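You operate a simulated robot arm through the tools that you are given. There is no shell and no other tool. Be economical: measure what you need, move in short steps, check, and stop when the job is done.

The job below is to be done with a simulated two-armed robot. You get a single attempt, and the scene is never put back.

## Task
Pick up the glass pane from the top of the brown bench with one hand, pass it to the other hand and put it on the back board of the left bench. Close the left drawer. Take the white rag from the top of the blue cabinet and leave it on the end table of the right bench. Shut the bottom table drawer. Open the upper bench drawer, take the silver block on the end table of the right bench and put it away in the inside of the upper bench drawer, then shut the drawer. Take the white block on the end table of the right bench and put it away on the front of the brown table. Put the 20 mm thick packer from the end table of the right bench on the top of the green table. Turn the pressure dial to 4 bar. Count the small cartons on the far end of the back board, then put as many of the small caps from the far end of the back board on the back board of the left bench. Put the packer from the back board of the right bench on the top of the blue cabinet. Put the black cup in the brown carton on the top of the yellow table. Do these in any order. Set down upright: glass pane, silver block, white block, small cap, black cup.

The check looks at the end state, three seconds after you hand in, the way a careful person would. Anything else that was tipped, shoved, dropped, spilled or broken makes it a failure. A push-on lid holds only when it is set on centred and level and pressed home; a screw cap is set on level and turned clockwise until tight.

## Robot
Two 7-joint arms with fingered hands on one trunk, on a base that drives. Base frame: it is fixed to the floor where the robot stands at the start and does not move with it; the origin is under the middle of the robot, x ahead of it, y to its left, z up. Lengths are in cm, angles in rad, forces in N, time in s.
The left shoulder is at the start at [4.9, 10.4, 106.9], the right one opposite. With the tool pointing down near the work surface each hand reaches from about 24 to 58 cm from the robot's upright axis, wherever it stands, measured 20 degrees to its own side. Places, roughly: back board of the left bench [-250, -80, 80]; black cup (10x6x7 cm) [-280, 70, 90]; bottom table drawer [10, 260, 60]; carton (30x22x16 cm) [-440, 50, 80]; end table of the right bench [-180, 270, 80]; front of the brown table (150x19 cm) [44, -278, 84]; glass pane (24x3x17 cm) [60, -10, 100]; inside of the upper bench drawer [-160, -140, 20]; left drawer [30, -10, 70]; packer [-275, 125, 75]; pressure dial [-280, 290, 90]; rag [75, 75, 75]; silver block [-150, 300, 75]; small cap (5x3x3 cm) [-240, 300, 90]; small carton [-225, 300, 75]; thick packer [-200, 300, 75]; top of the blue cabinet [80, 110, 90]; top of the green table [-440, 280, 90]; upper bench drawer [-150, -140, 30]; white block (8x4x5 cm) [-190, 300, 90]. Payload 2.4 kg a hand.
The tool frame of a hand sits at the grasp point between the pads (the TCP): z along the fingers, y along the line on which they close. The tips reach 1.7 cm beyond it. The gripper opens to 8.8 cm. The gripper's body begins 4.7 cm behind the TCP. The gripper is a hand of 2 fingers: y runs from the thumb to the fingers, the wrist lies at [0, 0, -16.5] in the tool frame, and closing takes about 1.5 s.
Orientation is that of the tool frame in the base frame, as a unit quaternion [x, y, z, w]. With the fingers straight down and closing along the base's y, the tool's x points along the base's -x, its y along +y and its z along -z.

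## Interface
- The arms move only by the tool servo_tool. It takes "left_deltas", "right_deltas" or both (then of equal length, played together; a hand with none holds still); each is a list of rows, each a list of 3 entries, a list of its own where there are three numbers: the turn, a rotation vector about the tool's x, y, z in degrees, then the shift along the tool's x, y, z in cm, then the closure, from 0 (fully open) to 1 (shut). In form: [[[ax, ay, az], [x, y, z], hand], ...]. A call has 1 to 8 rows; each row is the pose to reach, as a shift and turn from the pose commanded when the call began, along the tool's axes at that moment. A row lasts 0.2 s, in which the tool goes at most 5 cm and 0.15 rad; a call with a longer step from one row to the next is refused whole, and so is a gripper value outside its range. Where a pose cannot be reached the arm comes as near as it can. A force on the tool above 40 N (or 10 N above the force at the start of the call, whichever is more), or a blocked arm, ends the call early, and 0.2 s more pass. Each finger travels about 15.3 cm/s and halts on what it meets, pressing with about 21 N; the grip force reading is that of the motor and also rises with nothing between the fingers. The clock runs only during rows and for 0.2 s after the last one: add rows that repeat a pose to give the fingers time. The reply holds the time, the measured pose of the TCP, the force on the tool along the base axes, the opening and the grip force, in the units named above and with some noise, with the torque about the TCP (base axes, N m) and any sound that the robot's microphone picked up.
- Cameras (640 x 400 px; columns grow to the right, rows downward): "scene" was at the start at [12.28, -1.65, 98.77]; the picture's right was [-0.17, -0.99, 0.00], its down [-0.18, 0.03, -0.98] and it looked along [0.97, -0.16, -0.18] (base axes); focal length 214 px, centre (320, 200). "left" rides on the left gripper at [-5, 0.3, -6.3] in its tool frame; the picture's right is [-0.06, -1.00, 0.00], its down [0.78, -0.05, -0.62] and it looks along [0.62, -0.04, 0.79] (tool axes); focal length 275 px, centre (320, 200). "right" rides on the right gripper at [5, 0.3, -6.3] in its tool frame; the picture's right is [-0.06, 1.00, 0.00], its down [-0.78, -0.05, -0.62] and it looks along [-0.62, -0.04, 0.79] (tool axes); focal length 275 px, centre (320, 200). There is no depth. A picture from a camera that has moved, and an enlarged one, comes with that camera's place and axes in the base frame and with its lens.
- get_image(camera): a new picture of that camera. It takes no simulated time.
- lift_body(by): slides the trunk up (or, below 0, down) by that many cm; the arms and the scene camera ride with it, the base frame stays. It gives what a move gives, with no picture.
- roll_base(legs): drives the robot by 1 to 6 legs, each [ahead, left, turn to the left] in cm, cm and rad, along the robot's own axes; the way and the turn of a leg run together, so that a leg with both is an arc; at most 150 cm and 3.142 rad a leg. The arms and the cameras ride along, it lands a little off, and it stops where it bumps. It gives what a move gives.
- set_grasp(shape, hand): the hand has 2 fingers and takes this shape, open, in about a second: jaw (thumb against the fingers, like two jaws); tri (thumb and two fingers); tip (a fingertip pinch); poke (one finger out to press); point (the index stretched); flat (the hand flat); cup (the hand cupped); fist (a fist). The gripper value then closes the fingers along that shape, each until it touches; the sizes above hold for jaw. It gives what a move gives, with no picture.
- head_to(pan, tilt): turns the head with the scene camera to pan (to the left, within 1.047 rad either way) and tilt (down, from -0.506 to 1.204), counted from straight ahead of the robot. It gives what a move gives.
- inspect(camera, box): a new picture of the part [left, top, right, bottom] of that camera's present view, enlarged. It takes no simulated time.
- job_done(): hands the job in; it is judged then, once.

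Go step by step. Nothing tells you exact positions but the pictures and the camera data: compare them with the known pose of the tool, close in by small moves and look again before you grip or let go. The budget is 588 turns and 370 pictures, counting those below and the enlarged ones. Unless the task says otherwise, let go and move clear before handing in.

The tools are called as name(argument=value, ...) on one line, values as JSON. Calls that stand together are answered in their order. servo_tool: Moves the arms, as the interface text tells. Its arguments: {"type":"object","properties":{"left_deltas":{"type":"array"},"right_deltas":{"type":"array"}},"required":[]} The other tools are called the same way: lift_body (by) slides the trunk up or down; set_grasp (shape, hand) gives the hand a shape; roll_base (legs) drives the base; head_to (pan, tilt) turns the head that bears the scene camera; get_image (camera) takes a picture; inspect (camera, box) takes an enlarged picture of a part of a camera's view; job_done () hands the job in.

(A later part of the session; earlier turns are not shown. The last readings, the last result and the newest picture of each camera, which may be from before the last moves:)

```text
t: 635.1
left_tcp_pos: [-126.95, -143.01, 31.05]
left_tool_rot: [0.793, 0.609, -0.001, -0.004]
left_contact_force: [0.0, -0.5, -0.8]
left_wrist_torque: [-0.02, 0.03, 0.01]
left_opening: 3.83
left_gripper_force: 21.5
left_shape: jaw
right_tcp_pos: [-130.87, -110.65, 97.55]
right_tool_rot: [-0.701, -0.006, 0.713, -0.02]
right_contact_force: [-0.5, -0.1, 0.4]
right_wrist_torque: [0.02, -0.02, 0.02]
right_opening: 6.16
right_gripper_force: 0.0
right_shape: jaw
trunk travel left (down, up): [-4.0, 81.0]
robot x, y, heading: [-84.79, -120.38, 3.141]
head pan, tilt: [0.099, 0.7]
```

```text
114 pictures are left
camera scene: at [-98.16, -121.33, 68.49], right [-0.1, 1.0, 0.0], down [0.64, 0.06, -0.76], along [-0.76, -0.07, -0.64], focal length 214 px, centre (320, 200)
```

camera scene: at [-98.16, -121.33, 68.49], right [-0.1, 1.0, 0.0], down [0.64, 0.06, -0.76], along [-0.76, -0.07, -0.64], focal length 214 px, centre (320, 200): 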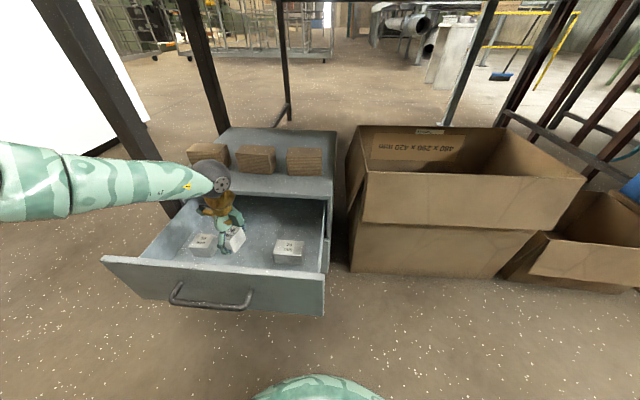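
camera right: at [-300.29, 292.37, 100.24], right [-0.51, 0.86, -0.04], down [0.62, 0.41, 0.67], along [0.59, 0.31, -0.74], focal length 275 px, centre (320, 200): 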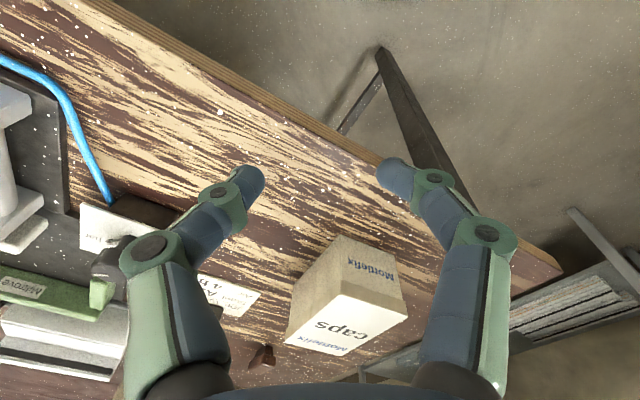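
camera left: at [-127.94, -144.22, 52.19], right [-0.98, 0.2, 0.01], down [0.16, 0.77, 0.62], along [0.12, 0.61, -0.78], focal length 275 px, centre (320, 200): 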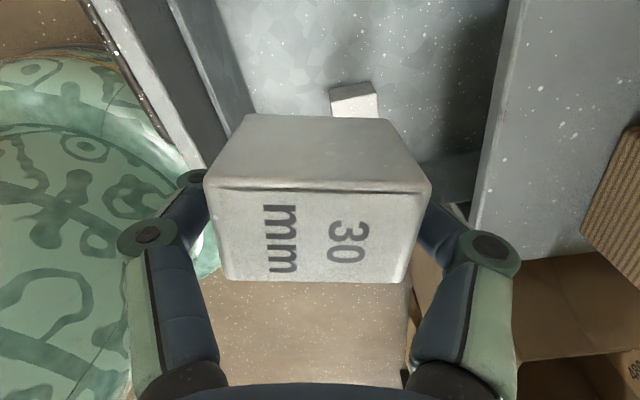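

There is enough room on both sides. I'll lower the last centimetres.

servo_tool(left_deltas=[[[0, 0, 0], [0, 0, 0.8], 1], [[0, 0, 0], [0, 0, 1.6], 1], [[0, 0, 0], [0, 0, 2.4], 1], [[0, 0, 0], [0, 0, 3.0], 1], [[0, 0, 0], [0, 0, 3.6], 1], [[0, 0, 0], [0, 0, 4.2], 1]])

```text
t: 636.5
left_tcp_pos: [-127.17, -142.83, 26.68]
left_tool_rot: [0.793, 0.61, 0.0, -0.004]
left_contact_force: [0.1, 0.3, -1.4]
left_wrist_torque: [0.0, 0.0, -0.04]
left_opening: 3.8
left_gripper_force: 21.2
left_shape: jaw
right_tcp_pos: [-131.03, -110.64, 97.47]
right_tool_rot: [-0.701, -0.005, 0.713, -0.02]
right_contact_force: [0.2, -0.3, 0.4]
right_wrist_torque: [0.05, 0.0, 0.01]
right_opening: 6.17
right_gripper_force: 0.0
right_shape: jaw
trunk travel left (down, up): [-4.0, 81.0]
robot x, y, heading: [-84.97, -120.38, 3.137]
head pan, tilt: [0.099, 0.7]
```

servo_tool(left_deltas=[[[0, 0, 0], [0, 0, 0.6], 1], [[0, 0, 0], [0, 0, 1.2], 1], [[0, 0, 0], [0, 0, 1.8], 1], [[0, 0, 0], [0, 0, 2.4], 1], [[0, 0, 0], [0, 0, 3.0], 1], [[0, 0, 0], [0, 0, 3.4], 1]])

get_image(camera="scene")

```text
t: 637.9
left_tcp_pos: [-127.73, -142.89, 23.91]
left_tool_rot: [0.792, 0.61, -0.005, -0.009]
left_contact_force: [-0.2, -0.1, 31.3]
left_wrist_torque: [-0.02, -0.1, 0.0]
left_opening: 4.0
left_gripper_force: 20.5
left_shape: jaw
right_tcp_pos: [-130.79, -110.62, 97.59]
right_tool_rot: [-0.701, -0.005, 0.713, -0.02]
right_contact_force: [0.7, 0.3, -0.8]
right_wrist_torque: [0.02, 0.01, 0.04]
right_opening: 6.16
right_gripper_force: 0.0
right_shape: jaw
trunk travel left (down, up): [-4.0, 81.0]
robot x, y, heading: [-85.18, -120.23, 3.143]
head pan, tilt: [0.099, 0.7]
stopped in row 6 (left hand): the force on the tool passed its limit at 45 N (the readings are from after the stop); the commanded pose is now the measured one
```

```text
113 pictures are left
camera scene: at [-98.05, -121.27, 68.55], right [-0.1, 1.0, 0.0], down [0.64, 0.06, -0.77], along [-0.76, -0.07, -0.64], focal length 214 px, centre (320, 200)
```

scene: 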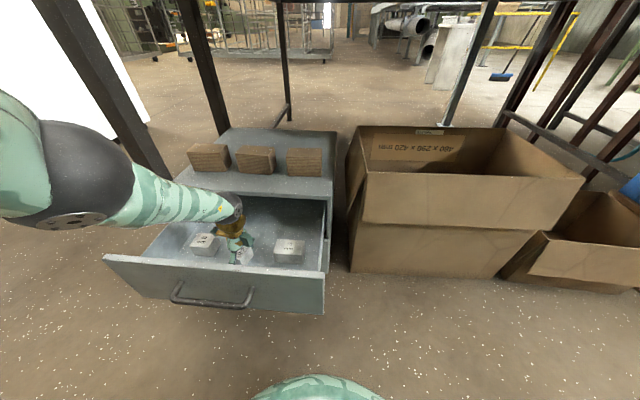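

The block sits on the drawer floor. I'll release, lift out and back off.

servo_tool(left_deltas=[[[0, 0, 0], [0, 0, -0.2], 0.9], [[0, 0, 0], [0, 0, -0.2], 0.4], [[0, 0, 0], [0, 0, -0.2], 0.3], [[0, 0, 0], [0, 0, -4], 0.3], [[0, 0, 0], [0, 0, -8], 0.3], [[0, 0, 0], [0, 0, -12], 0.3], [[0, 0, 0], [0, 0, -16], 0.3], [[0, 0, 0], [0, 0, -20], 0.3]])

roll_base(legs=[[-24, 0, 0]])

get_image(camera="scene")

```text
t: 639.6
left_tcp_pos: [-126.9, -142.86, 43.67]
left_tool_rot: [0.793, 0.61, -0.002, -0.005]
left_contact_force: [1.4, -0.4, 0.4]
left_wrist_torque: [-0.01, -0.04, 0.0]
left_opening: 6.15
left_gripper_force: 0.1
left_shape: jaw
right_tcp_pos: [-130.98, -110.68, 97.54]
right_tool_rot: [-0.701, -0.006, 0.713, -0.02]
right_contact_force: [0.5, -0.4, 0.2]
right_wrist_torque: [0.0, 0.0, -0.01]
right_opening: 6.17
right_gripper_force: 0.0
right_shape: jaw
trunk travel left (down, up): [-4.0, 81.0]
robot x, y, heading: [-84.88, -120.28, 3.137]
head pan, tilt: [0.099, 0.7]
```

```text
t: 641.4
left_tcp_pos: [-102.92, -143.02, 43.55]
left_tool_rot: [0.792, 0.611, -0.003, -0.006]
left_contact_force: [-0.6, 0.6, 0.7]
left_wrist_torque: [0.0, 0.02, 0.04]
left_opening: 6.16
left_gripper_force: 0.0
left_shape: jaw
right_tcp_pos: [-106.9, -110.72, 97.59]
right_tool_rot: [-0.701, -0.005, 0.713, -0.02]
right_contact_force: [-0.5, -0.8, 0.4]
right_wrist_torque: [0.01, 0.02, 0.0]
right_opening: 6.17
right_gripper_force: 0.1
right_shape: jaw
trunk travel left (down, up): [-4.0, 81.0]
robot x, y, heading: [-60.63, -120.79, 3.142]
head pan, tilt: [0.099, 0.7]
```

```text
112 pictures are left
camera scene: at [-74.15, -121.42, 68.48], right [-0.1, 1.0, 0.0], down [0.64, 0.06, -0.76], along [-0.76, -0.07, -0.64], focal length 214 px, centre (320, 200)
```

scene: 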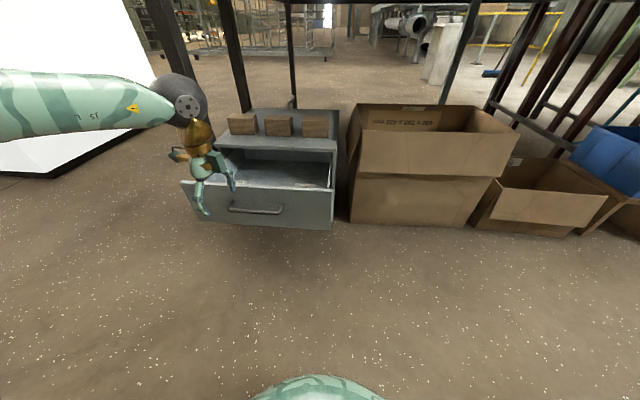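

The block is inside. I'll close the left fingers, lower them in front of the handle and push the drawer shut by driving forward.

servo_tool(left_deltas=[[[0, 0, 0], [0, 0, 3.5], 1], [[0, 0, 0], [0, 0, 7], 1], [[0, 0, 0], [0, 0, 10.5], 1], [[0, 0, 0], [0, 0, 14], 1]])

roll_base(legs=[[24, 0, 0]])

roll_base(legs=[[6, 0, 0]])

get_image(camera="scene")

```text
t: 642.4
left_tcp_pos: [-103.17, -142.9, 29.74]
left_tool_rot: [0.792, 0.61, -0.003, -0.007]
left_contact_force: [-0.2, -0.1, 0.4]
left_wrist_torque: [0.03, 0.0, 0.02]
left_opening: 0.01
left_gripper_force: 21.4
left_shape: jaw
right_tcp_pos: [-106.87, -110.85, 97.49]
right_tool_rot: [-0.701, -0.006, 0.713, -0.021]
right_contact_force: [-0.3, -0.6, 0.2]
right_wrist_torque: [-0.03, -0.01, -0.03]
right_opening: 6.18
right_gripper_force: 0.1
right_shape: jaw
trunk travel left (down, up): [-4.0, 81.0]
robot x, y, heading: [-60.6, -120.8, 3.14]
head pan, tilt: [0.099, 0.7]
```

```text
t: 644.2
left_tcp_pos: [-127.83, -142.58, 29.68]
left_tool_rot: [0.793, 0.609, -0.003, -0.006]
left_contact_force: [-0.4, 1.0, 0.5]
left_wrist_torque: [0.02, -0.04, 0.02]
left_opening: 0.0
left_gripper_force: 20.8
left_shape: jaw
right_tcp_pos: [-131.59, -110.55, 97.47]
right_tool_rot: [-0.701, -0.005, 0.713, -0.02]
right_contact_force: [0.2, 0.0, -0.7]
right_wrist_torque: [0.03, 0.03, 0.0]
right_opening: 6.16
right_gripper_force: 0.0
right_shape: jaw
trunk travel left (down, up): [-4.0, 81.0]
robot x, y, heading: [-85.77, -120.27, 3.136]
head pan, tilt: [0.099, 0.7]
```

```text
t: 645.3
left_tcp_pos: [-132.58, -142.59, 29.67]
left_tool_rot: [0.793, 0.61, 0.001, -0.004]
left_contact_force: [12.2, 0.7, 20.2]
left_wrist_torque: [0.01, 0.14, -0.02]
left_opening: 0.02
left_gripper_force: 21.0
left_shape: jaw
right_tcp_pos: [-136.57, -110.5, 97.58]
right_tool_rot: [-0.701, -0.006, 0.713, -0.021]
right_contact_force: [-0.5, -0.3, -0.1]
right_wrist_torque: [0.0, 0.01, -0.04]
right_opening: 6.16
right_gripper_force: 0.0
right_shape: jaw
trunk travel left (down, up): [-4.0, 81.0]
robot x, y, heading: [-90.83, -120.33, 3.137]
head pan, tilt: [0.099, 0.7]
stopped in leg 1: the force on the tool passed its limit at 46 N (the readings are from after the stop); the commanded pose is now the measured one
```

```text
111 pictures are left
camera scene: at [-103.93, -121.24, 68.51], right [-0.1, 1.0, 0.0], down [0.64, 0.06, -0.77], along [-0.76, -0.07, -0.64], focal length 214 px, centre (320, 200)
```

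scene: 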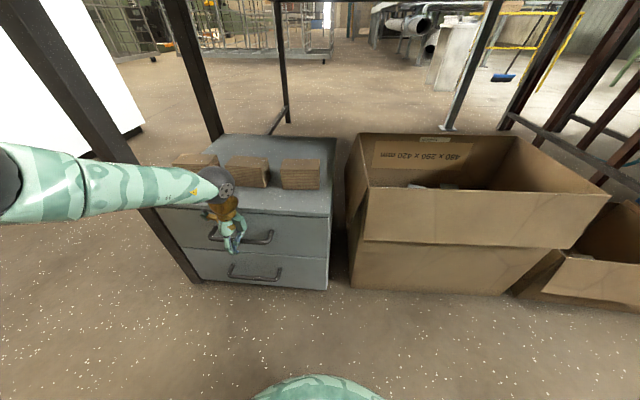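

The drawer met its stop. I'll back off, raise up and check the drawer and the wooden blocks on top.

roll_base(legs=[[-28, 0, 0]])

inspect(camera="scene", box=[180, 80, 360, 240])

lift_body(by=37)

```text
t: 647.2
left_tcp_pos: [-104.52, -142.65, 29.6]
left_tool_rot: [0.793, 0.609, 0.001, -0.004]
left_contact_force: [-0.3, -0.4, 0.0]
left_wrist_torque: [-0.02, 0.0, -0.01]
left_opening: 0.04
left_gripper_force: 21.4
left_shape: jaw
right_tcp_pos: [-108.47, -110.67, 97.48]
right_tool_rot: [-0.701, -0.006, 0.712, -0.021]
right_contact_force: [0.4, 0.4, 0.0]
right_wrist_torque: [0.01, -0.01, 0.05]
right_opening: 6.17
right_gripper_force: 0.0
right_shape: jaw
trunk travel left (down, up): [-4.0, 81.0]
robot x, y, heading: [-62.62, -120.52, 3.134]
head pan, tilt: [0.099, 0.7]
```

```text
2.50 times, centred on (270, 160) of scene
camera zoom: at [-75.78, -121.4, 68.49], right [-0.09, 1.0, 0.0], down [0.64, 0.06, -0.76], along [-0.76, -0.07, -0.64], focal length 536 px, centre (445, 300)
```

zoom: 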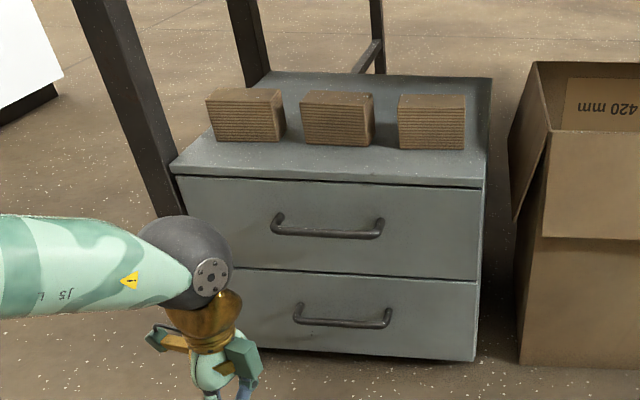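

```text
t: 650.8
left_tcp_pos: [-104.48, -142.65, 66.68]
left_tool_rot: [0.793, 0.61, 0.001, -0.004]
left_contact_force: [-0.3, -0.1, 0.1]
left_wrist_torque: [0.0, 0.0, 0.03]
left_opening: 0.03
left_gripper_force: 20.8
left_shape: jaw
right_tcp_pos: [-108.55, -110.71, 134.45]
right_tool_rot: [-0.701, -0.004, 0.713, -0.02]
right_contact_force: [-0.4, -0.3, 0.0]
right_wrist_torque: [-0.03, -0.02, 0.0]
right_opening: 6.16
right_gripper_force: 0.1
right_shape: jaw
trunk travel left (down, up): [-41.0, 44.0]
robot x, y, heading: [-62.34, -120.14, 3.135]
head pan, tilt: [0.099, 0.7]
```

The drawer is shut and its surroundings look undisturbed. Next the bottom table drawer near (10, 260): I'll drive there and face it.

roll_base(legs=[[0, -148, 0], [0, -148, 0], [0, -80, 0], [0, 0, -1.57], [0, 0, -1.57]])

head_to(pan=0.0, tilt=0.45)

get_image(camera="scene")

```text
t: 676.5
left_tcp_pos: [-23.44, 278.05, 66.57]
left_tool_rot: [-0.619, 0.785, -0.005, -0.001]
left_contact_force: [-0.2, -0.8, 0.3]
left_wrist_torque: [-0.02, 0.0, -0.03]
left_opening: 0.0
left_gripper_force: 21.3
left_shape: jaw
right_tcp_pos: [-18.67, 246.24, 134.57]
right_tool_rot: [-0.014, 0.701, 0.029, 0.712]
right_contact_force: [0.2, 0.9, -0.5]
right_wrist_torque: [0.01, 0.03, 0.0]
right_opening: 6.17
right_gripper_force: 0.1
right_shape: jaw
trunk travel left (down, up): [-41.0, 44.0]
robot x, y, heading: [-64.76, 254.47, 0.021]
head pan, tilt: [0.099, 0.7]
```

```text
t: 677.3
left_tcp_pos: [-23.51, 277.98, 66.68]
left_tool_rot: [-0.619, 0.786, -0.004, -0.001]
left_contact_force: [0.6, 0.1, 0.7]
left_wrist_torque: [-0.02, 0.01, 0.02]
left_opening: 0.03
left_gripper_force: 21.0
left_shape: jaw
right_tcp_pos: [-18.62, 246.22, 134.64]
right_tool_rot: [-0.014, 0.701, 0.029, 0.712]
right_contact_force: [-1.0, 0.8, -0.9]
right_wrist_torque: [0.0, 0.02, 0.0]
right_opening: 6.16
right_gripper_force: 0.0
right_shape: jaw
trunk travel left (down, up): [-41.0, 44.0]
robot x, y, heading: [-65.15, 255.33, 0.019]
head pan, tilt: [0.0, 0.45]
```

```text
109 pictures are left
camera scene: at [-52.9, 255.05, 107.34], right [0.02, -1.0, 0.0], down [-0.44, -0.01, -0.9], along [0.9, 0.02, -0.44], focal length 214 px, centre (320, 200)
```

scene: 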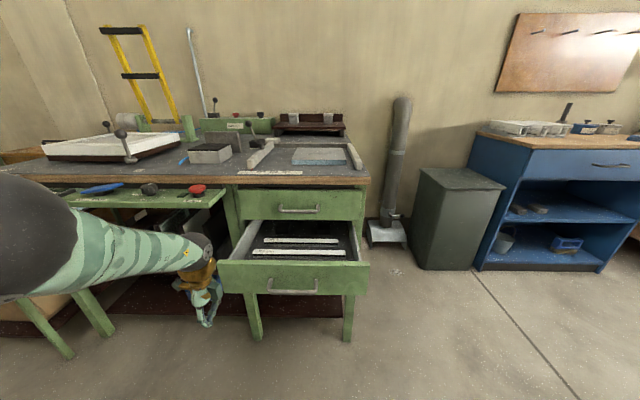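

The bottom drawer stands open about 18 cm. I'll turn the left hand to a forward-pitched pose so the fingertips can push the drawer face beside the handle.

servo_tool(left_deltas=[[[0, 0, 8.4], [0, 0, 0], 1], [[0, 0, 16.8], [0, 0, 0], 1], [[0, 0, 25.2], [0, 0, 0], 1], [[0, 0, 33.6], [0, 0, 0], 1], [[0, 0, 42], [0, 0, 0], 1], [[0, 0, 50.4], [0, 0, 0], 1], [[0, 0, 58.8], [0, 0, 0], 1], [[0, 0, 67.2], [0, 0, 0], 1]])

servo_tool(left_deltas=[[[0, 0, 8], [0, 0, 0], 1], [[0, -8, 9], [0, -0.5, 0], 1], [[0, -16, 9], [0, -1, 0], 1], [[0, -24, 9], [0, -1.5, 0], 1], [[0, -32, 9], [0, -2, 0], 1], [[0, -40, 9], [0, -2.5, 0], 1], [[0, -48, 9], [0, -3, 0], 1]])

lift_body(by=-6)

get_image(camera="scene")

```text
t: 679.1
left_tcp_pos: [-23.39, 278.02, 66.59]
left_tool_rot: [-0.081, 0.997, -0.004, 0.001]
left_contact_force: [-0.3, -0.3, 0.2]
left_wrist_torque: [-0.01, 0.01, 0.0]
left_opening: 0.0
left_gripper_force: 20.9
left_shape: jaw
right_tcp_pos: [-18.6, 246.29, 134.55]
right_tool_rot: [-0.014, 0.701, 0.028, 0.712]
right_contact_force: [-0.1, 0.8, -1.1]
right_wrist_torque: [0.01, 0.02, 0.01]
right_opening: 6.15
right_gripper_force: 0.0
right_shape: jaw
trunk travel left (down, up): [-41.0, 44.0]
robot x, y, heading: [-64.7, 255.2, 0.013]
head pan, tilt: [0.0, 0.45]
```

```text
t: 680.7
left_tcp_pos: [-23.11, 277.02, 66.78]
left_tool_rot: [0.0, 0.964, 0.012, 0.265]
left_contact_force: [-0.5, -0.2, -0.3]
left_wrist_torque: [0.01, 0.0, 0.01]
left_opening: 0.0
left_gripper_force: 21.0
left_shape: jaw
left hand out of reach, approached as far as the arm can: row 5, 6, 7
right_tcp_pos: [-18.55, 246.23, 134.52]
right_tool_rot: [-0.013, 0.701, 0.029, 0.712]
right_contact_force: [-0.3, -0.2, 0.7]
right_wrist_torque: [-0.03, -0.03, 0.01]
right_opening: 6.15
right_gripper_force: 0.1
right_shape: jaw
trunk travel left (down, up): [-41.0, 44.0]
robot x, y, heading: [-65.03, 255.2, 0.016]
head pan, tilt: [0.0, 0.45]
```

```text
t: 681.7
left_tcp_pos: [-23.12, 276.86, 60.74]
left_tool_rot: [0.0, 0.964, 0.013, 0.267]
left_contact_force: [-0.5, -0.3, 0.6]
left_wrist_torque: [0.01, -0.01, -0.02]
left_opening: 0.0
left_gripper_force: 21.1
left_shape: jaw
right_tcp_pos: [-18.59, 246.23, 128.58]
right_tool_rot: [-0.013, 0.701, 0.029, 0.713]
right_contact_force: [-0.2, -0.4, 0.8]
right_wrist_torque: [0.02, 0.03, 0.04]
right_opening: 6.18
right_gripper_force: 0.1
right_shape: jaw
trunk travel left (down, up): [-35.0, 50.0]
robot x, y, heading: [-64.97, 254.9, 0.021]
head pan, tilt: [0.0, 0.45]
```

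```text
108 pictures are left
camera scene: at [-52.75, 255.05, 101.32], right [0.02, -1.0, 0.0], down [-0.44, -0.01, -0.9], along [0.9, 0.02, -0.44], focal length 214 px, centre (320, 200)
```

scene: 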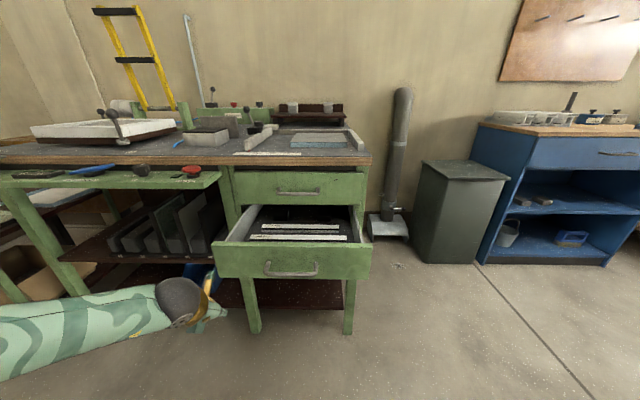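

Pitch is 31°, enough to clear the table edge and the upper handle. I'll push the drawer by driving forward.

roll_base(legs=[[28, 0, -0.015]])

roll_base(legs=[[8, 0, 0]])

get_image(camera="scene")

```text
t: 683.7
left_tcp_pos: [5.01, 276.89, 60.57]
left_tool_rot: [0.005, 0.964, 0.011, 0.266]
left_contact_force: [0.0, -0.6, 0.1]
left_wrist_torque: [0.0, -0.01, 0.0]
left_opening: 0.01
left_gripper_force: 20.5
left_shape: jaw
right_tcp_pos: [9.21, 246.1, 128.4]
right_tool_rot: [-0.01, 0.701, 0.024, 0.712]
right_contact_force: [0.6, 0.9, -0.3]
right_wrist_torque: [0.01, -0.02, 0.04]
right_opening: 6.17
right_gripper_force: 0.2
right_shape: jaw
trunk travel left (down, up): [-35.0, 50.0]
robot x, y, heading: [-37.36, 255.24, 0.013]
head pan, tilt: [0.0, 0.45]
```

```text
t: 684.6
left_tcp_pos: [6.82, 276.99, 59.86]
left_tool_rot: [0.007, 0.967, 0.013, 0.255]
left_contact_force: [-16.1, -0.9, 8.1]
left_wrist_torque: [0.13, -1.58, 0.01]
left_opening: 0.01
left_gripper_force: 20.8
left_shape: jaw
right_tcp_pos: [12.32, 246.34, 128.5]
right_tool_rot: [-0.011, 0.701, 0.027, 0.713]
right_contact_force: [-0.2, 0.1, 0.5]
right_wrist_torque: [0.01, 0.02, 0.02]
right_opening: 6.17
right_gripper_force: 0.1
right_shape: jaw
trunk travel left (down, up): [-35.0, 50.0]
robot x, y, heading: [-33.89, 255.52, 0.016]
head pan, tilt: [0.0, 0.45]
stopped in leg 1: the force on the tool passed its limit at 143 N (the readings are from after the stop); the commanded pose is now the measured one
```

```text
107 pictures are left
camera scene: at [-21.71, 255.4, 101.34], right [0.01, -1.0, 0.0], down [-0.43, -0.01, -0.9], along [0.9, 0.01, -0.43], focal length 214 px, centre (320, 200)
```

scene: 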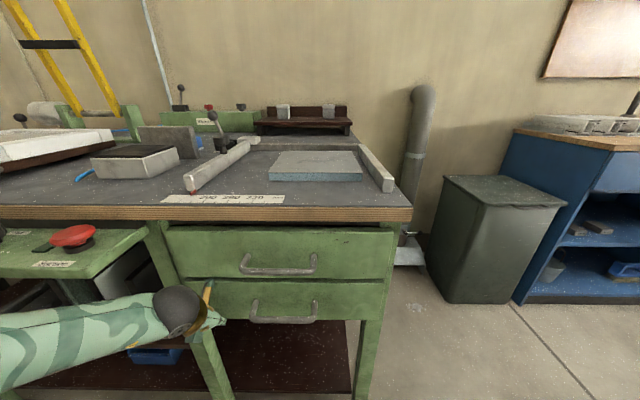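

Both drawer faces are flush, so the bottom drawer is shut. Next the rag: I'll back off and drive to the blue cabinet.

roll_base(legs=[[-34, 0, 0], [0, -150, 0], [30, 0, 0]])

lift_body(by=16)

head_to(pan=0.0, tilt=0.4)

get_image(camera="scene")

```text
t: 695.5
left_tcp_pos: [4.69, 126.01, 59.9]
left_tool_rot: [0.011, 0.967, 0.011, 0.255]
left_contact_force: [0.9, 0.7, 0.8]
left_wrist_torque: [0.0, 0.02, -0.03]
left_opening: 0.0
left_gripper_force: 21.1
left_shape: jaw
right_tcp_pos: [10.04, 95.35, 128.44]
right_tool_rot: [-0.008, 0.702, 0.024, 0.712]
right_contact_force: [0.0, 0.3, 0.4]
right_wrist_torque: [0.02, -0.01, -0.02]
right_opening: 6.15
right_gripper_force: 0.0
right_shape: jaw
trunk travel left (down, up): [-35.0, 50.0]
robot x, y, heading: [-35.88, 105.09, 0.009]
head pan, tilt: [0.0, 0.45]
```

```text
t: 697.4
left_tcp_pos: [4.76, 125.98, 75.85]
left_tool_rot: [0.012, 0.967, 0.01, 0.253]
left_contact_force: [0.1, 0.1, 0.2]
left_wrist_torque: [-0.02, 0.02, -0.01]
left_opening: 0.0
left_gripper_force: 21.6
left_shape: jaw
right_tcp_pos: [10.06, 95.31, 144.48]
right_tool_rot: [-0.008, 0.702, 0.023, 0.712]
right_contact_force: [0.2, 0.0, 0.4]
right_wrist_torque: [-0.05, -0.01, -0.02]
right_opening: 6.16
right_gripper_force: 0.1
right_shape: jaw
trunk travel left (down, up): [-51.0, 34.0]
robot x, y, heading: [-36.39, 104.72, 0.001]
head pan, tilt: [0.0, 0.45]
```

```text
t: 698.0
left_tcp_pos: [4.8, 126.08, 75.76]
left_tool_rot: [0.011, 0.967, 0.01, 0.255]
left_contact_force: [0.2, -0.8, -0.3]
left_wrist_torque: [0.02, -0.03, 0.0]
left_opening: 0.0
left_gripper_force: 20.9
left_shape: jaw
right_tcp_pos: [10.13, 95.43, 144.56]
right_tool_rot: [-0.007, 0.701, 0.023, 0.712]
right_contact_force: [-0.5, -1.3, -0.1]
right_wrist_torque: [0.01, -0.04, 0.01]
right_opening: 6.16
right_gripper_force: 0.0
right_shape: jaw
trunk travel left (down, up): [-51.0, 34.0]
robot x, y, heading: [-36.43, 105.14, 0.002]
head pan, tilt: [0.0, 0.4]
```

```text
106 pictures are left
camera scene: at [-24.32, 104.7, 117.88], right [0.0, -1.0, 0.0], down [-0.39, 0.0, -0.92], along [0.92, 0.0, -0.39], focal length 214 px, centre (320, 200)
```

scene: 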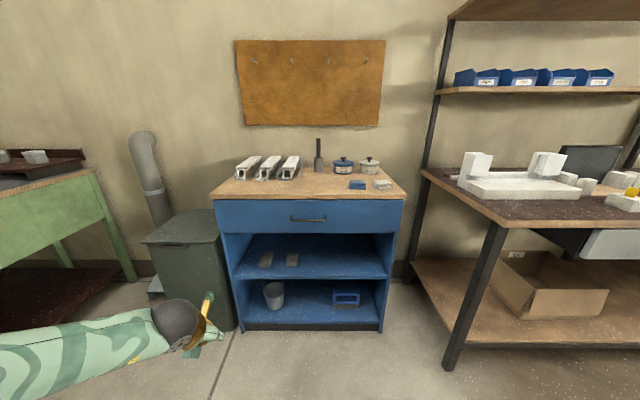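

The white rag lies at the right front of the cabinet top, beside a blue one. I'll raise and straighten the left hand and drive up to it.

servo_tool(left_deltas=[[[0, 4.5, 0], [-1.8, 0, -3], 0], [[0, 9, 0], [-3.6, 0, -6.1], 0], [[0, 13.5, 0], [-5.4, 0, -9.2], 0], [[0, 18, 0], [-7.2, 0, -12.3], 0], [[0, 22.5, 0], [-9, 0, -15.4], 0], [[0, 27, 0], [-10.8, 0, -18.5], 0], [[0, 29.5, 0], [-12.5, 0, -21.6], 0]])

roll_base(legs=[[0, -31, 0], [44, 0, 0]])

get_image(camera="left")

get_image(camera="scene")

```text
t: 699.6
left_tcp_pos: [4.95, 125.39, 100.73]
left_tool_rot: [0.009, 1.0, 0.015, 0.0]
left_contact_force: [0.4, 0.0, 0.3]
left_wrist_torque: [0.0, 0.03, 0.01]
left_opening: 8.8
left_gripper_force: 0.1
left_shape: jaw
right_tcp_pos: [9.96, 95.42, 144.43]
right_tool_rot: [-0.008, 0.702, 0.023, 0.712]
right_contact_force: [-0.2, 0.8, 0.3]
right_wrist_torque: [0.02, 0.03, -0.02]
right_opening: 6.16
right_gripper_force: 0.1
right_shape: jaw
trunk travel left (down, up): [-51.0, 34.0]
robot x, y, heading: [-36.02, 104.9, 0.009]
head pan, tilt: [0.0, 0.4]
```

```text
t: 704.0
left_tcp_pos: [49.49, 95.15, 100.65]
left_tool_rot: [0.005, 1.0, 0.013, -0.001]
left_contact_force: [0.1, 0.7, 0.0]
left_wrist_torque: [0.0, 0.01, -0.03]
left_opening: 8.83
left_gripper_force: 0.0
left_shape: jaw
right_tcp_pos: [54.69, 65.23, 144.45]
right_tool_rot: [-0.01, 0.702, 0.025, 0.712]
right_contact_force: [-0.1, -1.4, 0.4]
right_wrist_torque: [-0.02, 0.0, -0.03]
right_opening: 6.15
right_gripper_force: 0.0
right_shape: jaw
trunk travel left (down, up): [-51.0, 34.0]
robot x, y, heading: [8.67, 74.51, 0.007]
head pan, tilt: [0.0, 0.4]
```

```text
105 pictures are left
camera left: at [54.45, 95.33, 106.87], right [0.05, -1.0, -0.03], down [-0.78, -0.06, 0.62], along [-0.62, -0.01, -0.79], focal length 275 px, centre (320, 200)
```

left: 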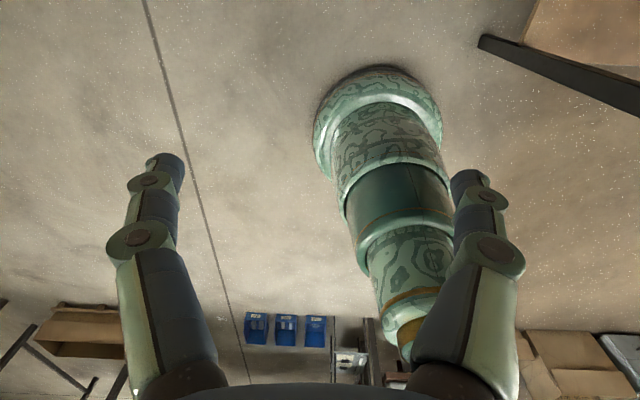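

```text
104 pictures are left
camera scene: at [20.25, 74.33, 117.87], right [0.01, -1.0, 0.0], down [-0.39, 0.0, -0.92], along [0.92, 0.01, -0.39], focal length 214 px, centre (320, 200)
```

scene: 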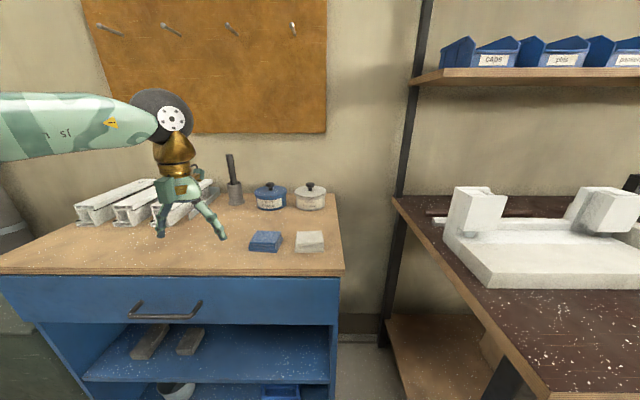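

The cabinet top is at z 83 and the white rag at about (71, 78). I'll drive closer and bring the hand over it.

roll_base(legs=[[14, 0, 0]])

servo_tool(left_deltas=[[[0, 0, 0], [-2.5, -4, 0], 0.1], [[0, 0, 0], [-5, -8, 0], 0.1], [[0, 0, 0], [-7.5, -12, 0], 0.1], [[0, 0, 0], [-9.5, -16, 0], 0.1]])

get_image(camera="left")

```text
t: 705.3
left_tcp_pos: [63.62, 95.34, 100.48]
left_tool_rot: [0.006, 1.0, 0.013, -0.001]
left_contact_force: [0.7, 0.2, 0.1]
left_wrist_torque: [-0.03, 0.02, -0.01]
left_opening: 8.81
left_gripper_force: 0.0
left_shape: jaw
right_tcp_pos: [68.83, 65.42, 144.32]
right_tool_rot: [-0.01, 0.702, 0.025, 0.712]
right_contact_force: [-0.2, 0.3, 0.0]
right_wrist_torque: [-0.02, 0.03, 0.03]
right_opening: 6.19
right_gripper_force: 0.0
right_shape: jaw
trunk travel left (down, up): [-51.0, 34.0]
robot x, y, heading: [22.3, 74.27, 0.007]
head pan, tilt: [0.0, 0.4]
```

```text
t: 706.3
left_tcp_pos: [72.74, 79.04, 100.16]
left_tool_rot: [0.005, 1.0, 0.014, -0.001]
left_contact_force: [-0.1, 0.2, 0.7]
left_wrist_torque: [0.0, 0.04, 0.0]
left_opening: 7.92
left_gripper_force: 0.0
left_shape: jaw
right_tcp_pos: [68.79, 65.29, 144.3]
right_tool_rot: [-0.011, 0.702, 0.026, 0.712]
right_contact_force: [1.1, -0.5, 0.6]
right_wrist_torque: [-0.02, -0.03, -0.05]
right_opening: 6.13
right_gripper_force: 0.0
right_shape: jaw
trunk travel left (down, up): [-51.0, 34.0]
robot x, y, heading: [22.58, 74.59, 0.011]
head pan, tilt: [0.0, 0.4]
```

```text
103 pictures are left
camera left: at [77.8, 79.15, 106.46], right [0.05, -1.0, -0.03], down [-0.79, -0.06, 0.62], along [-0.62, -0.01, -0.79], focal length 275 px, centre (320, 200)
```

left: 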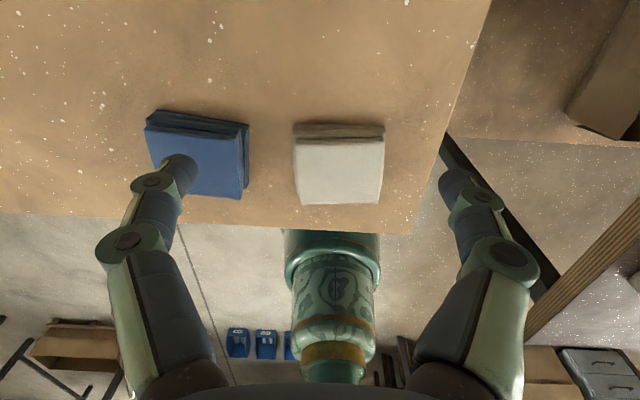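

The white rag is about 7 by 8 cm at (64.3, 77.4). I'll turn the hand a quarter to close along its shorter side and come down over it.

servo_tool(left_deltas=[[[0, 0, -8.4], [2, -0.4, 0], 0], [[0, 0, -16.8], [4, -0.8, 0], 0], [[0, 0, -25.2], [6, -1.2, 0], 0], [[0, 0, -33.6], [8, -1.6, 0], 0], [[0, 0, -42], [8.5, -1.6, 1], 0], [[0, 0, -50.4], [8.5, -1.6, 2], 0], [[0, 0, -58.8], [8.5, -1.6, 3], 0], [[0, 0, -67.2], [8.5, -1.6, 4], 0]])

servo_tool(left_deltas=[[[0, 0, -8], [0, 0, 1], 0], [[0, 0, -16], [0, 0, 2], 0], [[0, 0, -21], [0, 0, 3.5], 0]])

get_image(camera="left")

```text
t: 708.1
left_tcp_pos: [64.36, 77.8, 96.23]
left_tool_rot: [-0.55, 0.835, 0.011, 0.007]
left_contact_force: [-0.1, 1.3, -0.4]
left_wrist_torque: [0.0, 0.03, -0.03]
left_opening: 8.8
left_gripper_force: 0.1
left_shape: jaw
right_tcp_pos: [68.76, 65.48, 144.42]
right_tool_rot: [-0.01, 0.702, 0.026, 0.712]
right_contact_force: [0.2, -0.6, 0.2]
right_wrist_torque: [-0.01, 0.03, -0.05]
right_opening: 6.18
right_gripper_force: 0.0
right_shape: jaw
trunk travel left (down, up): [-51.0, 34.0]
robot x, y, heading: [22.26, 74.35, 0.014]
head pan, tilt: [0.0, 0.4]
```

```text
t: 708.9
left_tcp_pos: [64.36, 78.0, 92.66]
left_tool_rot: [-0.694, 0.72, 0.01, 0.009]
left_contact_force: [-0.8, 0.6, -0.1]
left_wrist_torque: [-0.02, 0.04, 0.05]
left_opening: 8.79
left_gripper_force: 0.2
left_shape: jaw
right_tcp_pos: [68.79, 65.3, 144.47]
right_tool_rot: [-0.01, 0.702, 0.025, 0.712]
right_contact_force: [0.0, 0.0, -0.2]
right_wrist_torque: [0.0, 0.01, 0.02]
right_opening: 6.16
right_gripper_force: 0.0
right_shape: jaw
trunk travel left (down, up): [-51.0, 34.0]
robot x, y, heading: [22.88, 74.63, 0.011]
head pan, tilt: [0.0, 0.4]
```

```text
102 pictures are left
camera left: at [64.24, 82.87, 99.08], right [1.0, 0.02, 0.0], down [0.02, -0.8, 0.6], along [0.01, -0.6, -0.8], focal length 275 px, centre (320, 200)
```

left: 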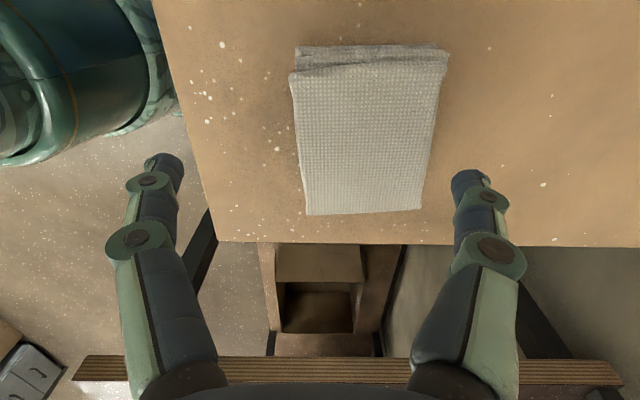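

The rag is about 7.7 cm wide, just fitting the open fingers. I'll centre exactly and descend.

servo_tool(left_deltas=[[[0, 0, 0], [1.2, -2.4, 0], 0], [[0, 0, 0], [1.2, -2.4, 2], 0], [[0, 0, 0], [1.2, -2.4, 4], 0]])

get_image(camera="left")

```text
t: 709.7
left_tcp_pos: [66.67, 76.85, 88.62]
left_tool_rot: [-0.692, 0.722, 0.011, 0.009]
left_contact_force: [0.0, 0.0, -0.1]
left_wrist_torque: [0.0, 0.01, 0.0]
left_opening: 8.8
left_gripper_force: 0.1
left_shape: jaw
right_tcp_pos: [68.77, 65.38, 144.46]
right_tool_rot: [-0.009, 0.701, 0.025, 0.712]
right_contact_force: [-0.1, -0.1, 0.6]
right_wrist_torque: [-0.01, 0.02, -0.02]
right_opening: 6.17
right_gripper_force: 0.1
right_shape: jaw
trunk travel left (down, up): [-51.0, 34.0]
robot x, y, heading: [22.41, 74.55, 0.01]
head pan, tilt: [0.0, 0.4]
```

```text
101 pictures are left
camera left: at [66.65, 81.69, 95.01], right [1.0, 0.02, 0.0], down [0.02, -0.8, 0.6], along [0.01, -0.6, -0.8], focal length 275 px, centre (320, 200)
```

left: 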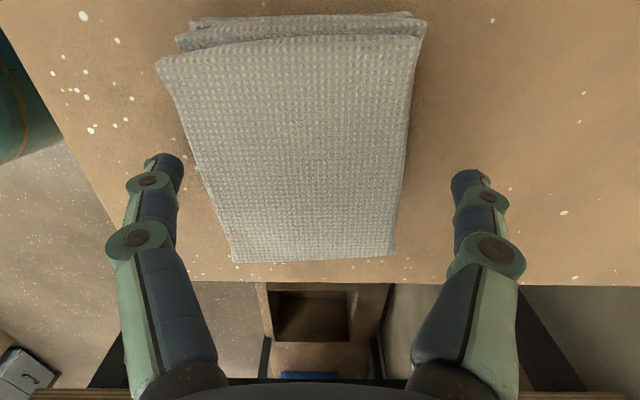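

I'll shift 0.7 cm and go down, then close.

servo_tool(left_deltas=[[[0, 0, 0], [0, 0.7, 0.5], 0], [[0, 0, 0], [0, 0.7, 2], 0], [[0, 0, 0], [0, 0.7, 3.4], 0], [[0, 0, 0], [0, 0.7, 3.4], 0.3], [[0, 0, 0], [0, 0.7, 3.4], 0.7], [[0, 0, 0], [0, 0.7, 3.4], 1], [[0, 0, 0], [0, 0.7, 3.4], 1]])

servo_tool(left_deltas=[[[0, 0, 0], [0, 0, -3], 1], [[0, 0, 0], [0, 0, -7], 1], [[0, 0, 0], [0, 0, -11], 1]])

get_image(camera="left")

```text
t: 710.3
left_tcp_pos: [66.33, 76.8, 87.35]
left_tool_rot: [-0.693, 0.72, 0.004, 0.012]
left_contact_force: [-7.5, 2.9, 23.1]
left_wrist_torque: [-0.01, -0.64, 0.01]
left_opening: 8.78
left_gripper_force: 0.1
left_shape: jaw
right_tcp_pos: [68.52, 65.39, 144.6]
right_tool_rot: [-0.01, 0.701, 0.025, 0.712]
right_contact_force: [-0.2, -0.2, 0.2]
right_wrist_torque: [-0.01, 0.03, 0.01]
right_opening: 6.19
right_gripper_force: 0.0
right_shape: jaw
trunk travel left (down, up): [-51.0, 34.0]
robot x, y, heading: [22.28, 74.65, 0.008]
head pan, tilt: [0.0, 0.4]
stopped in row 3 (left hand): the force on the tool passed its limit at 52 N (the readings are from after the stop); the commanded pose is now the measured one
```

```text
t: 711.1
left_tcp_pos: [66.39, 76.63, 98.21]
left_tool_rot: [-0.693, 0.721, 0.006, 0.011]
left_contact_force: [-0.8, -0.5, -0.4]
left_wrist_torque: [-0.01, 0.01, -0.03]
left_opening: 5.89
left_gripper_force: 21.3
left_shape: jaw
right_tcp_pos: [68.75, 65.5, 144.55]
right_tool_rot: [-0.011, 0.702, 0.026, 0.712]
right_contact_force: [0.1, 0.2, 0.6]
right_wrist_torque: [0.0, 0.01, -0.02]
right_opening: 6.13
right_gripper_force: 0.0
right_shape: jaw
trunk travel left (down, up): [-51.0, 34.0]
robot x, y, heading: [22.45, 74.5, 0.007]
head pan, tilt: [0.0, 0.4]
```

```text
100 pictures are left
camera left: at [66.26, 81.48, 104.56], right [1.0, 0.02, 0.01], down [0.01, -0.8, 0.6], along [0.02, -0.6, -0.8], focal length 275 px, centre (320, 200)
```

left: 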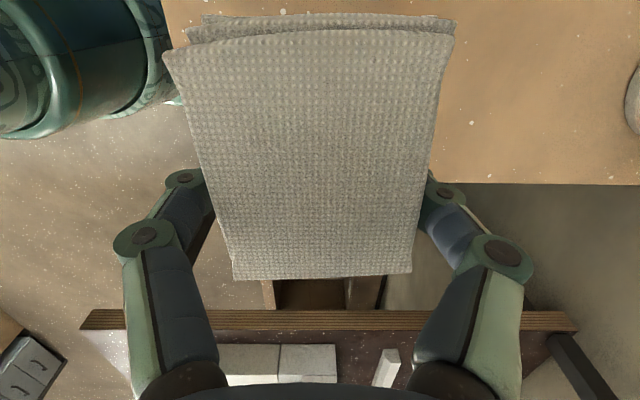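

The rag is held. I'll carry it to the end table of the right bench, from the front side.

roll_base(legs=[[-70, 0, 0], [0, 0, 1.57], [0, 0, 1.57], [0, -145, 0], [0, -92, 0], [54, 0, 0]])

head_to(pan=0.2, tilt=0.5)

get_image(camera="scene")

```text
t: 736.8
left_tcp_pos: [-159.22, 302.36, 98.11]
left_tool_rot: [0.7, 0.714, -0.01, 0.006]
left_contact_force: [-0.4, 1.1, -0.7]
left_wrist_torque: [0.01, -0.03, -0.03]
left_opening: 5.8
left_gripper_force: 21.2
left_shape: jaw
right_tcp_pos: [-162.28, 313.49, 144.47]
right_tool_rot: [-0.702, -0.031, 0.71, -0.046]
right_contact_force: [-0.6, 0.0, 0.5]
right_wrist_torque: [0.01, 0.01, -0.02]
right_opening: 6.15
right_gripper_force: 0.0
right_shape: jaw
trunk travel left (down, up): [-51.0, 34.0]
robot x, y, heading: [-115.47, 306.92, -3.067]
head pan, tilt: [0.0, 0.4]
stopped in leg 6: the robot was blocked; the commanded pose is now the measured one
```

```text
t: 737.5
left_tcp_pos: [-159.12, 302.38, 98.1]
left_tool_rot: [0.7, 0.714, -0.01, 0.004]
left_contact_force: [0.5, 0.8, -0.7]
left_wrist_torque: [0.0, 0.01, -0.03]
left_opening: 5.83
left_gripper_force: 21.2
left_shape: jaw
right_tcp_pos: [-162.23, 313.41, 144.48]
right_tool_rot: [-0.701, -0.031, 0.711, -0.047]
right_contact_force: [-0.2, 0.9, -0.4]
right_wrist_torque: [-0.02, -0.01, -0.01]
right_opening: 6.14
right_gripper_force: 0.0
right_shape: jaw
trunk travel left (down, up): [-51.0, 34.0]
robot x, y, heading: [-115.39, 307.17, -3.07]
head pan, tilt: [0.201, 0.499]
```

```text
99 pictures are left
camera scene: at [-127.27, 304.36, 116.97], right [-0.27, 0.96, 0.0], down [0.46, 0.13, -0.88], along [-0.85, -0.24, -0.48], focal length 214 px, centre (320, 200)
```

scene: 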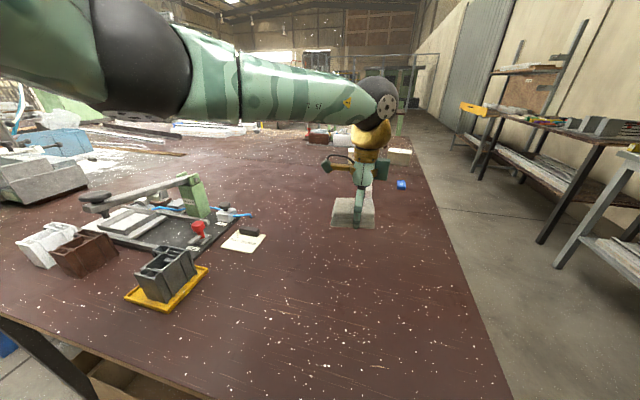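

The robot stopped short against something low, likely the bench or tray front, so I'll back off 4 cm. The spot under the rag is free, and I'll lower it there.

roll_base(legs=[[-4, 0, 0]])

servo_tool(left_deltas=[[[0, 0, 0], [0, 0, 3], 1], [[0, 0, 0], [0, 0, 6], 1], [[0, 0, 0], [0, 0, 8.5], 1], [[0, 0, 0], [0, 0, 10], 1], [[0, 0, 0], [0, 0, 10.6], 1], [[0, 0, 0], [0, 0, 11.2], 1]])

```text
t: 738.4
left_tcp_pos: [-155.0, 302.73, 98.03]
left_tool_rot: [0.701, 0.713, -0.01, 0.005]
left_contact_force: [-0.1, -0.4, -0.2]
left_wrist_torque: [0.01, -0.02, -0.02]
left_opening: 5.81
left_gripper_force: 20.9
left_shape: jaw
right_tcp_pos: [-157.88, 313.66, 144.47]
right_tool_rot: [-0.701, -0.032, 0.711, -0.047]
right_contact_force: [0.3, -0.4, 0.2]
right_wrist_torque: [0.01, -0.02, -0.01]
right_opening: 6.17
right_gripper_force: 0.0
right_shape: jaw
trunk travel left (down, up): [-51.0, 34.0]
robot x, y, heading: [-111.52, 307.24, -3.074]
head pan, tilt: [0.201, 0.499]
```

```text
t: 739.8
left_tcp_pos: [-155.29, 302.46, 86.87]
left_tool_rot: [0.7, 0.714, -0.011, 0.006]
left_contact_force: [1.0, 0.5, -0.8]
left_wrist_torque: [0.02, 0.0, 0.01]
left_opening: 5.73
left_gripper_force: 20.6
left_shape: jaw
right_tcp_pos: [-158.15, 313.87, 144.43]
right_tool_rot: [-0.701, -0.03, 0.711, -0.046]
right_contact_force: [-0.6, -0.5, 0.5]
right_wrist_torque: [0.0, 0.0, 0.01]
right_opening: 6.17
right_gripper_force: 0.0
right_shape: jaw
trunk travel left (down, up): [-51.0, 34.0]
robot x, y, heading: [-111.55, 307.91, -3.067]
head pan, tilt: [0.201, 0.499]
```

servo_tool(left_deltas=[[[0, 0, 0], [0, 0, 0.5], 1], [[0, 0, 0], [0, 0, 1], 1], [[0, 0, 0], [0, 0, 1.5], 1], [[0, 0, 0], [0, 0, 1.5], 0.6], [[0, 0, 0], [0, 0, 1.5], 0.1], [[0, 0, 0], [0, 0, -2], 0], [[0, 0, 0], [0, 0, -7], 0], [[0, 0, 0], [0, 0, -11], 0]])

get_image(camera="left")

```text
t: 741.6
left_tcp_pos: [-154.94, 302.71, 98.1]
left_tool_rot: [0.7, 0.714, -0.011, 0.007]
left_contact_force: [-0.6, 0.2, 0.6]
left_wrist_torque: [0.0, -0.02, -0.02]
left_opening: 8.8
left_gripper_force: 0.1
left_shape: jaw
right_tcp_pos: [-158.04, 313.58, 144.42]
right_tool_rot: [-0.701, -0.031, 0.711, -0.047]
right_contact_force: [0.2, 0.4, 0.7]
right_wrist_torque: [-0.02, 0.02, -0.01]
right_opening: 6.18
right_gripper_force: 0.1
right_shape: jaw
trunk travel left (down, up): [-51.0, 34.0]
robot x, y, heading: [-111.49, 307.31, -3.07]
head pan, tilt: [0.201, 0.499]
```

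```text
98 pictures are left
camera left: at [-154.51, 297.89, 104.49], right [-1.0, -0.08, 0.01], down [-0.06, 0.8, 0.6], along [-0.05, 0.6, -0.8], focal length 275 px, centre (320, 200)
```

left: 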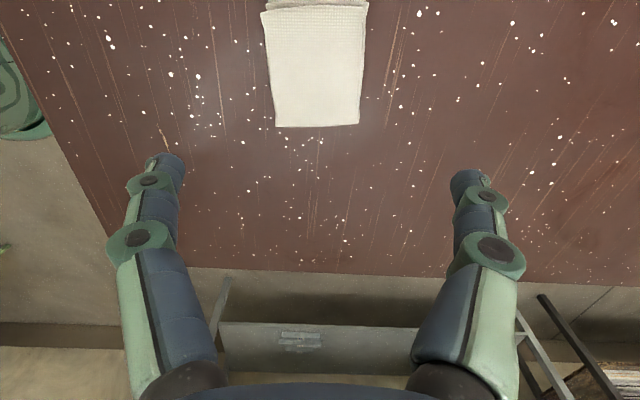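

The rag lies on the end table. Now the white block: I'll go around to the bench's far end.

roll_base(legs=[[-24, 0, -0.07], [0, -52, 0], [0, 0, 1.57], [0, -108, 0], [7, 0, 0]])

get_image(camera="left")

get_image(camera="scene")

```text
t: 755.5
left_tcp_pos: [-189.71, 309.06, 98.08]
left_tool_rot: [0.02, 1.0, -0.002, 0.011]
left_contact_force: [-1.1, -0.4, 0.2]
left_wrist_torque: [0.01, 0.03, -0.01]
left_opening: 8.78
left_gripper_force: 0.1
left_shape: jaw
right_tcp_pos: [-201.19, 306.61, 144.39]
right_tool_rot: [0.489, 0.505, -0.485, 0.521]
right_contact_force: [-0.6, -0.8, -0.4]
right_wrist_torque: [0.01, 0.0, 0.0]
right_opening: 6.16
right_gripper_force: 0.0
right_shape: jaw
trunk travel left (down, up): [-51.0, 34.0]
robot x, y, heading: [-192.05, 352.7, -1.559]
head pan, tilt: [0.201, 0.499]
```

```text
97 pictures are left
camera left: at [-184.98, 309.28, 104.41], right [0.02, -1.0, 0.01], down [-0.8, -0.01, 0.6], along [-0.6, -0.02, -0.8], focal length 275 px, centre (320, 200)
```

left: 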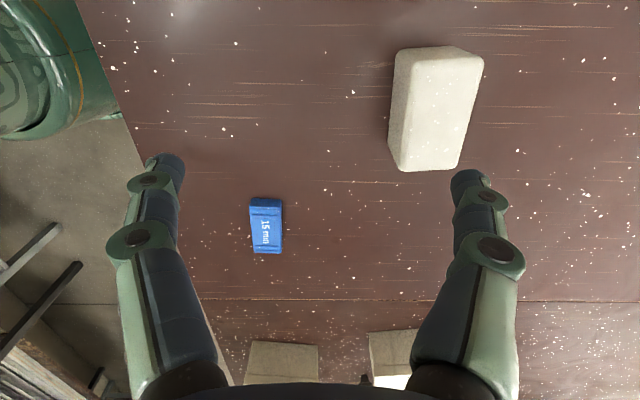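

```text
96 pictures are left
camera scene: at [-190.28, 341.05, 116.95], right [-0.98, -0.21, 0.0], down [-0.1, 0.47, -0.88], along [0.19, -0.86, -0.48], focal length 214 px, centre (320, 200)
```

scene: 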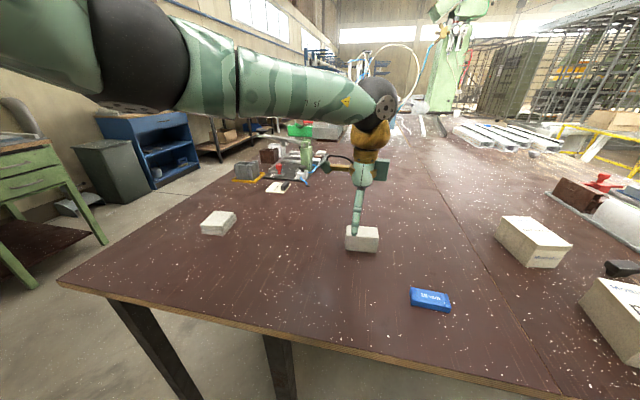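

The white block's centre is at (-190.3, 302.3), its long side along x. I'll move over it, descend and grip.

servo_tool(left_deltas=[[[0, 0, 0], [0.3, -3.4, 0], 0], [[0, 0, 0], [0.6, -6.8, 1], 0], [[0, 0, 0], [0.6, -6.8, 5], 0]])

get_image(camera="left")

```text
t: 756.3
left_tcp_pos: [-189.93, 303.74, 93.38]
left_tool_rot: [0.021, 1.0, -0.004, 0.011]
left_contact_force: [0.0, -0.2, 0.3]
left_wrist_torque: [-0.02, -0.01, 0.0]
left_opening: 8.78
left_gripper_force: 0.0
left_shape: jaw
left hand out of reach, approached as far as the arm can: row 2, 3
right_tcp_pos: [-201.06, 306.59, 144.49]
right_tool_rot: [0.488, 0.505, -0.485, 0.521]
right_contact_force: [-0.2, 0.5, 0.0]
right_wrist_torque: [0.01, -0.02, -0.01]
right_opening: 6.14
right_gripper_force: 0.1
right_shape: jaw
trunk travel left (down, up): [-51.0, 34.0]
robot x, y, heading: [-192.05, 352.91, -1.56]
head pan, tilt: [0.201, 0.499]
```

```text
95 pictures are left
camera left: at [-185.13, 303.96, 99.8], right [0.02, -1.0, 0.01], down [-0.8, -0.01, 0.6], along [-0.6, -0.02, -0.8], focal length 275 px, centre (320, 200)
```

left: 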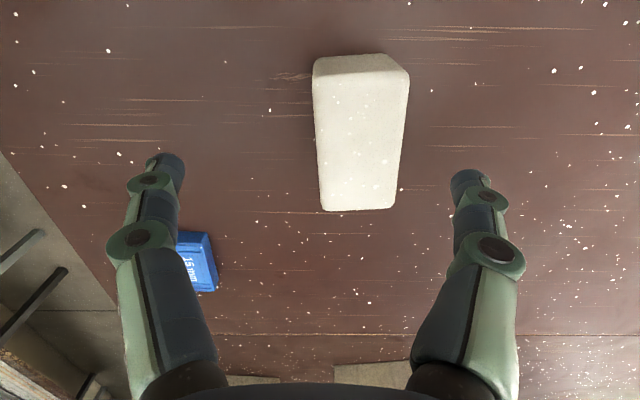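

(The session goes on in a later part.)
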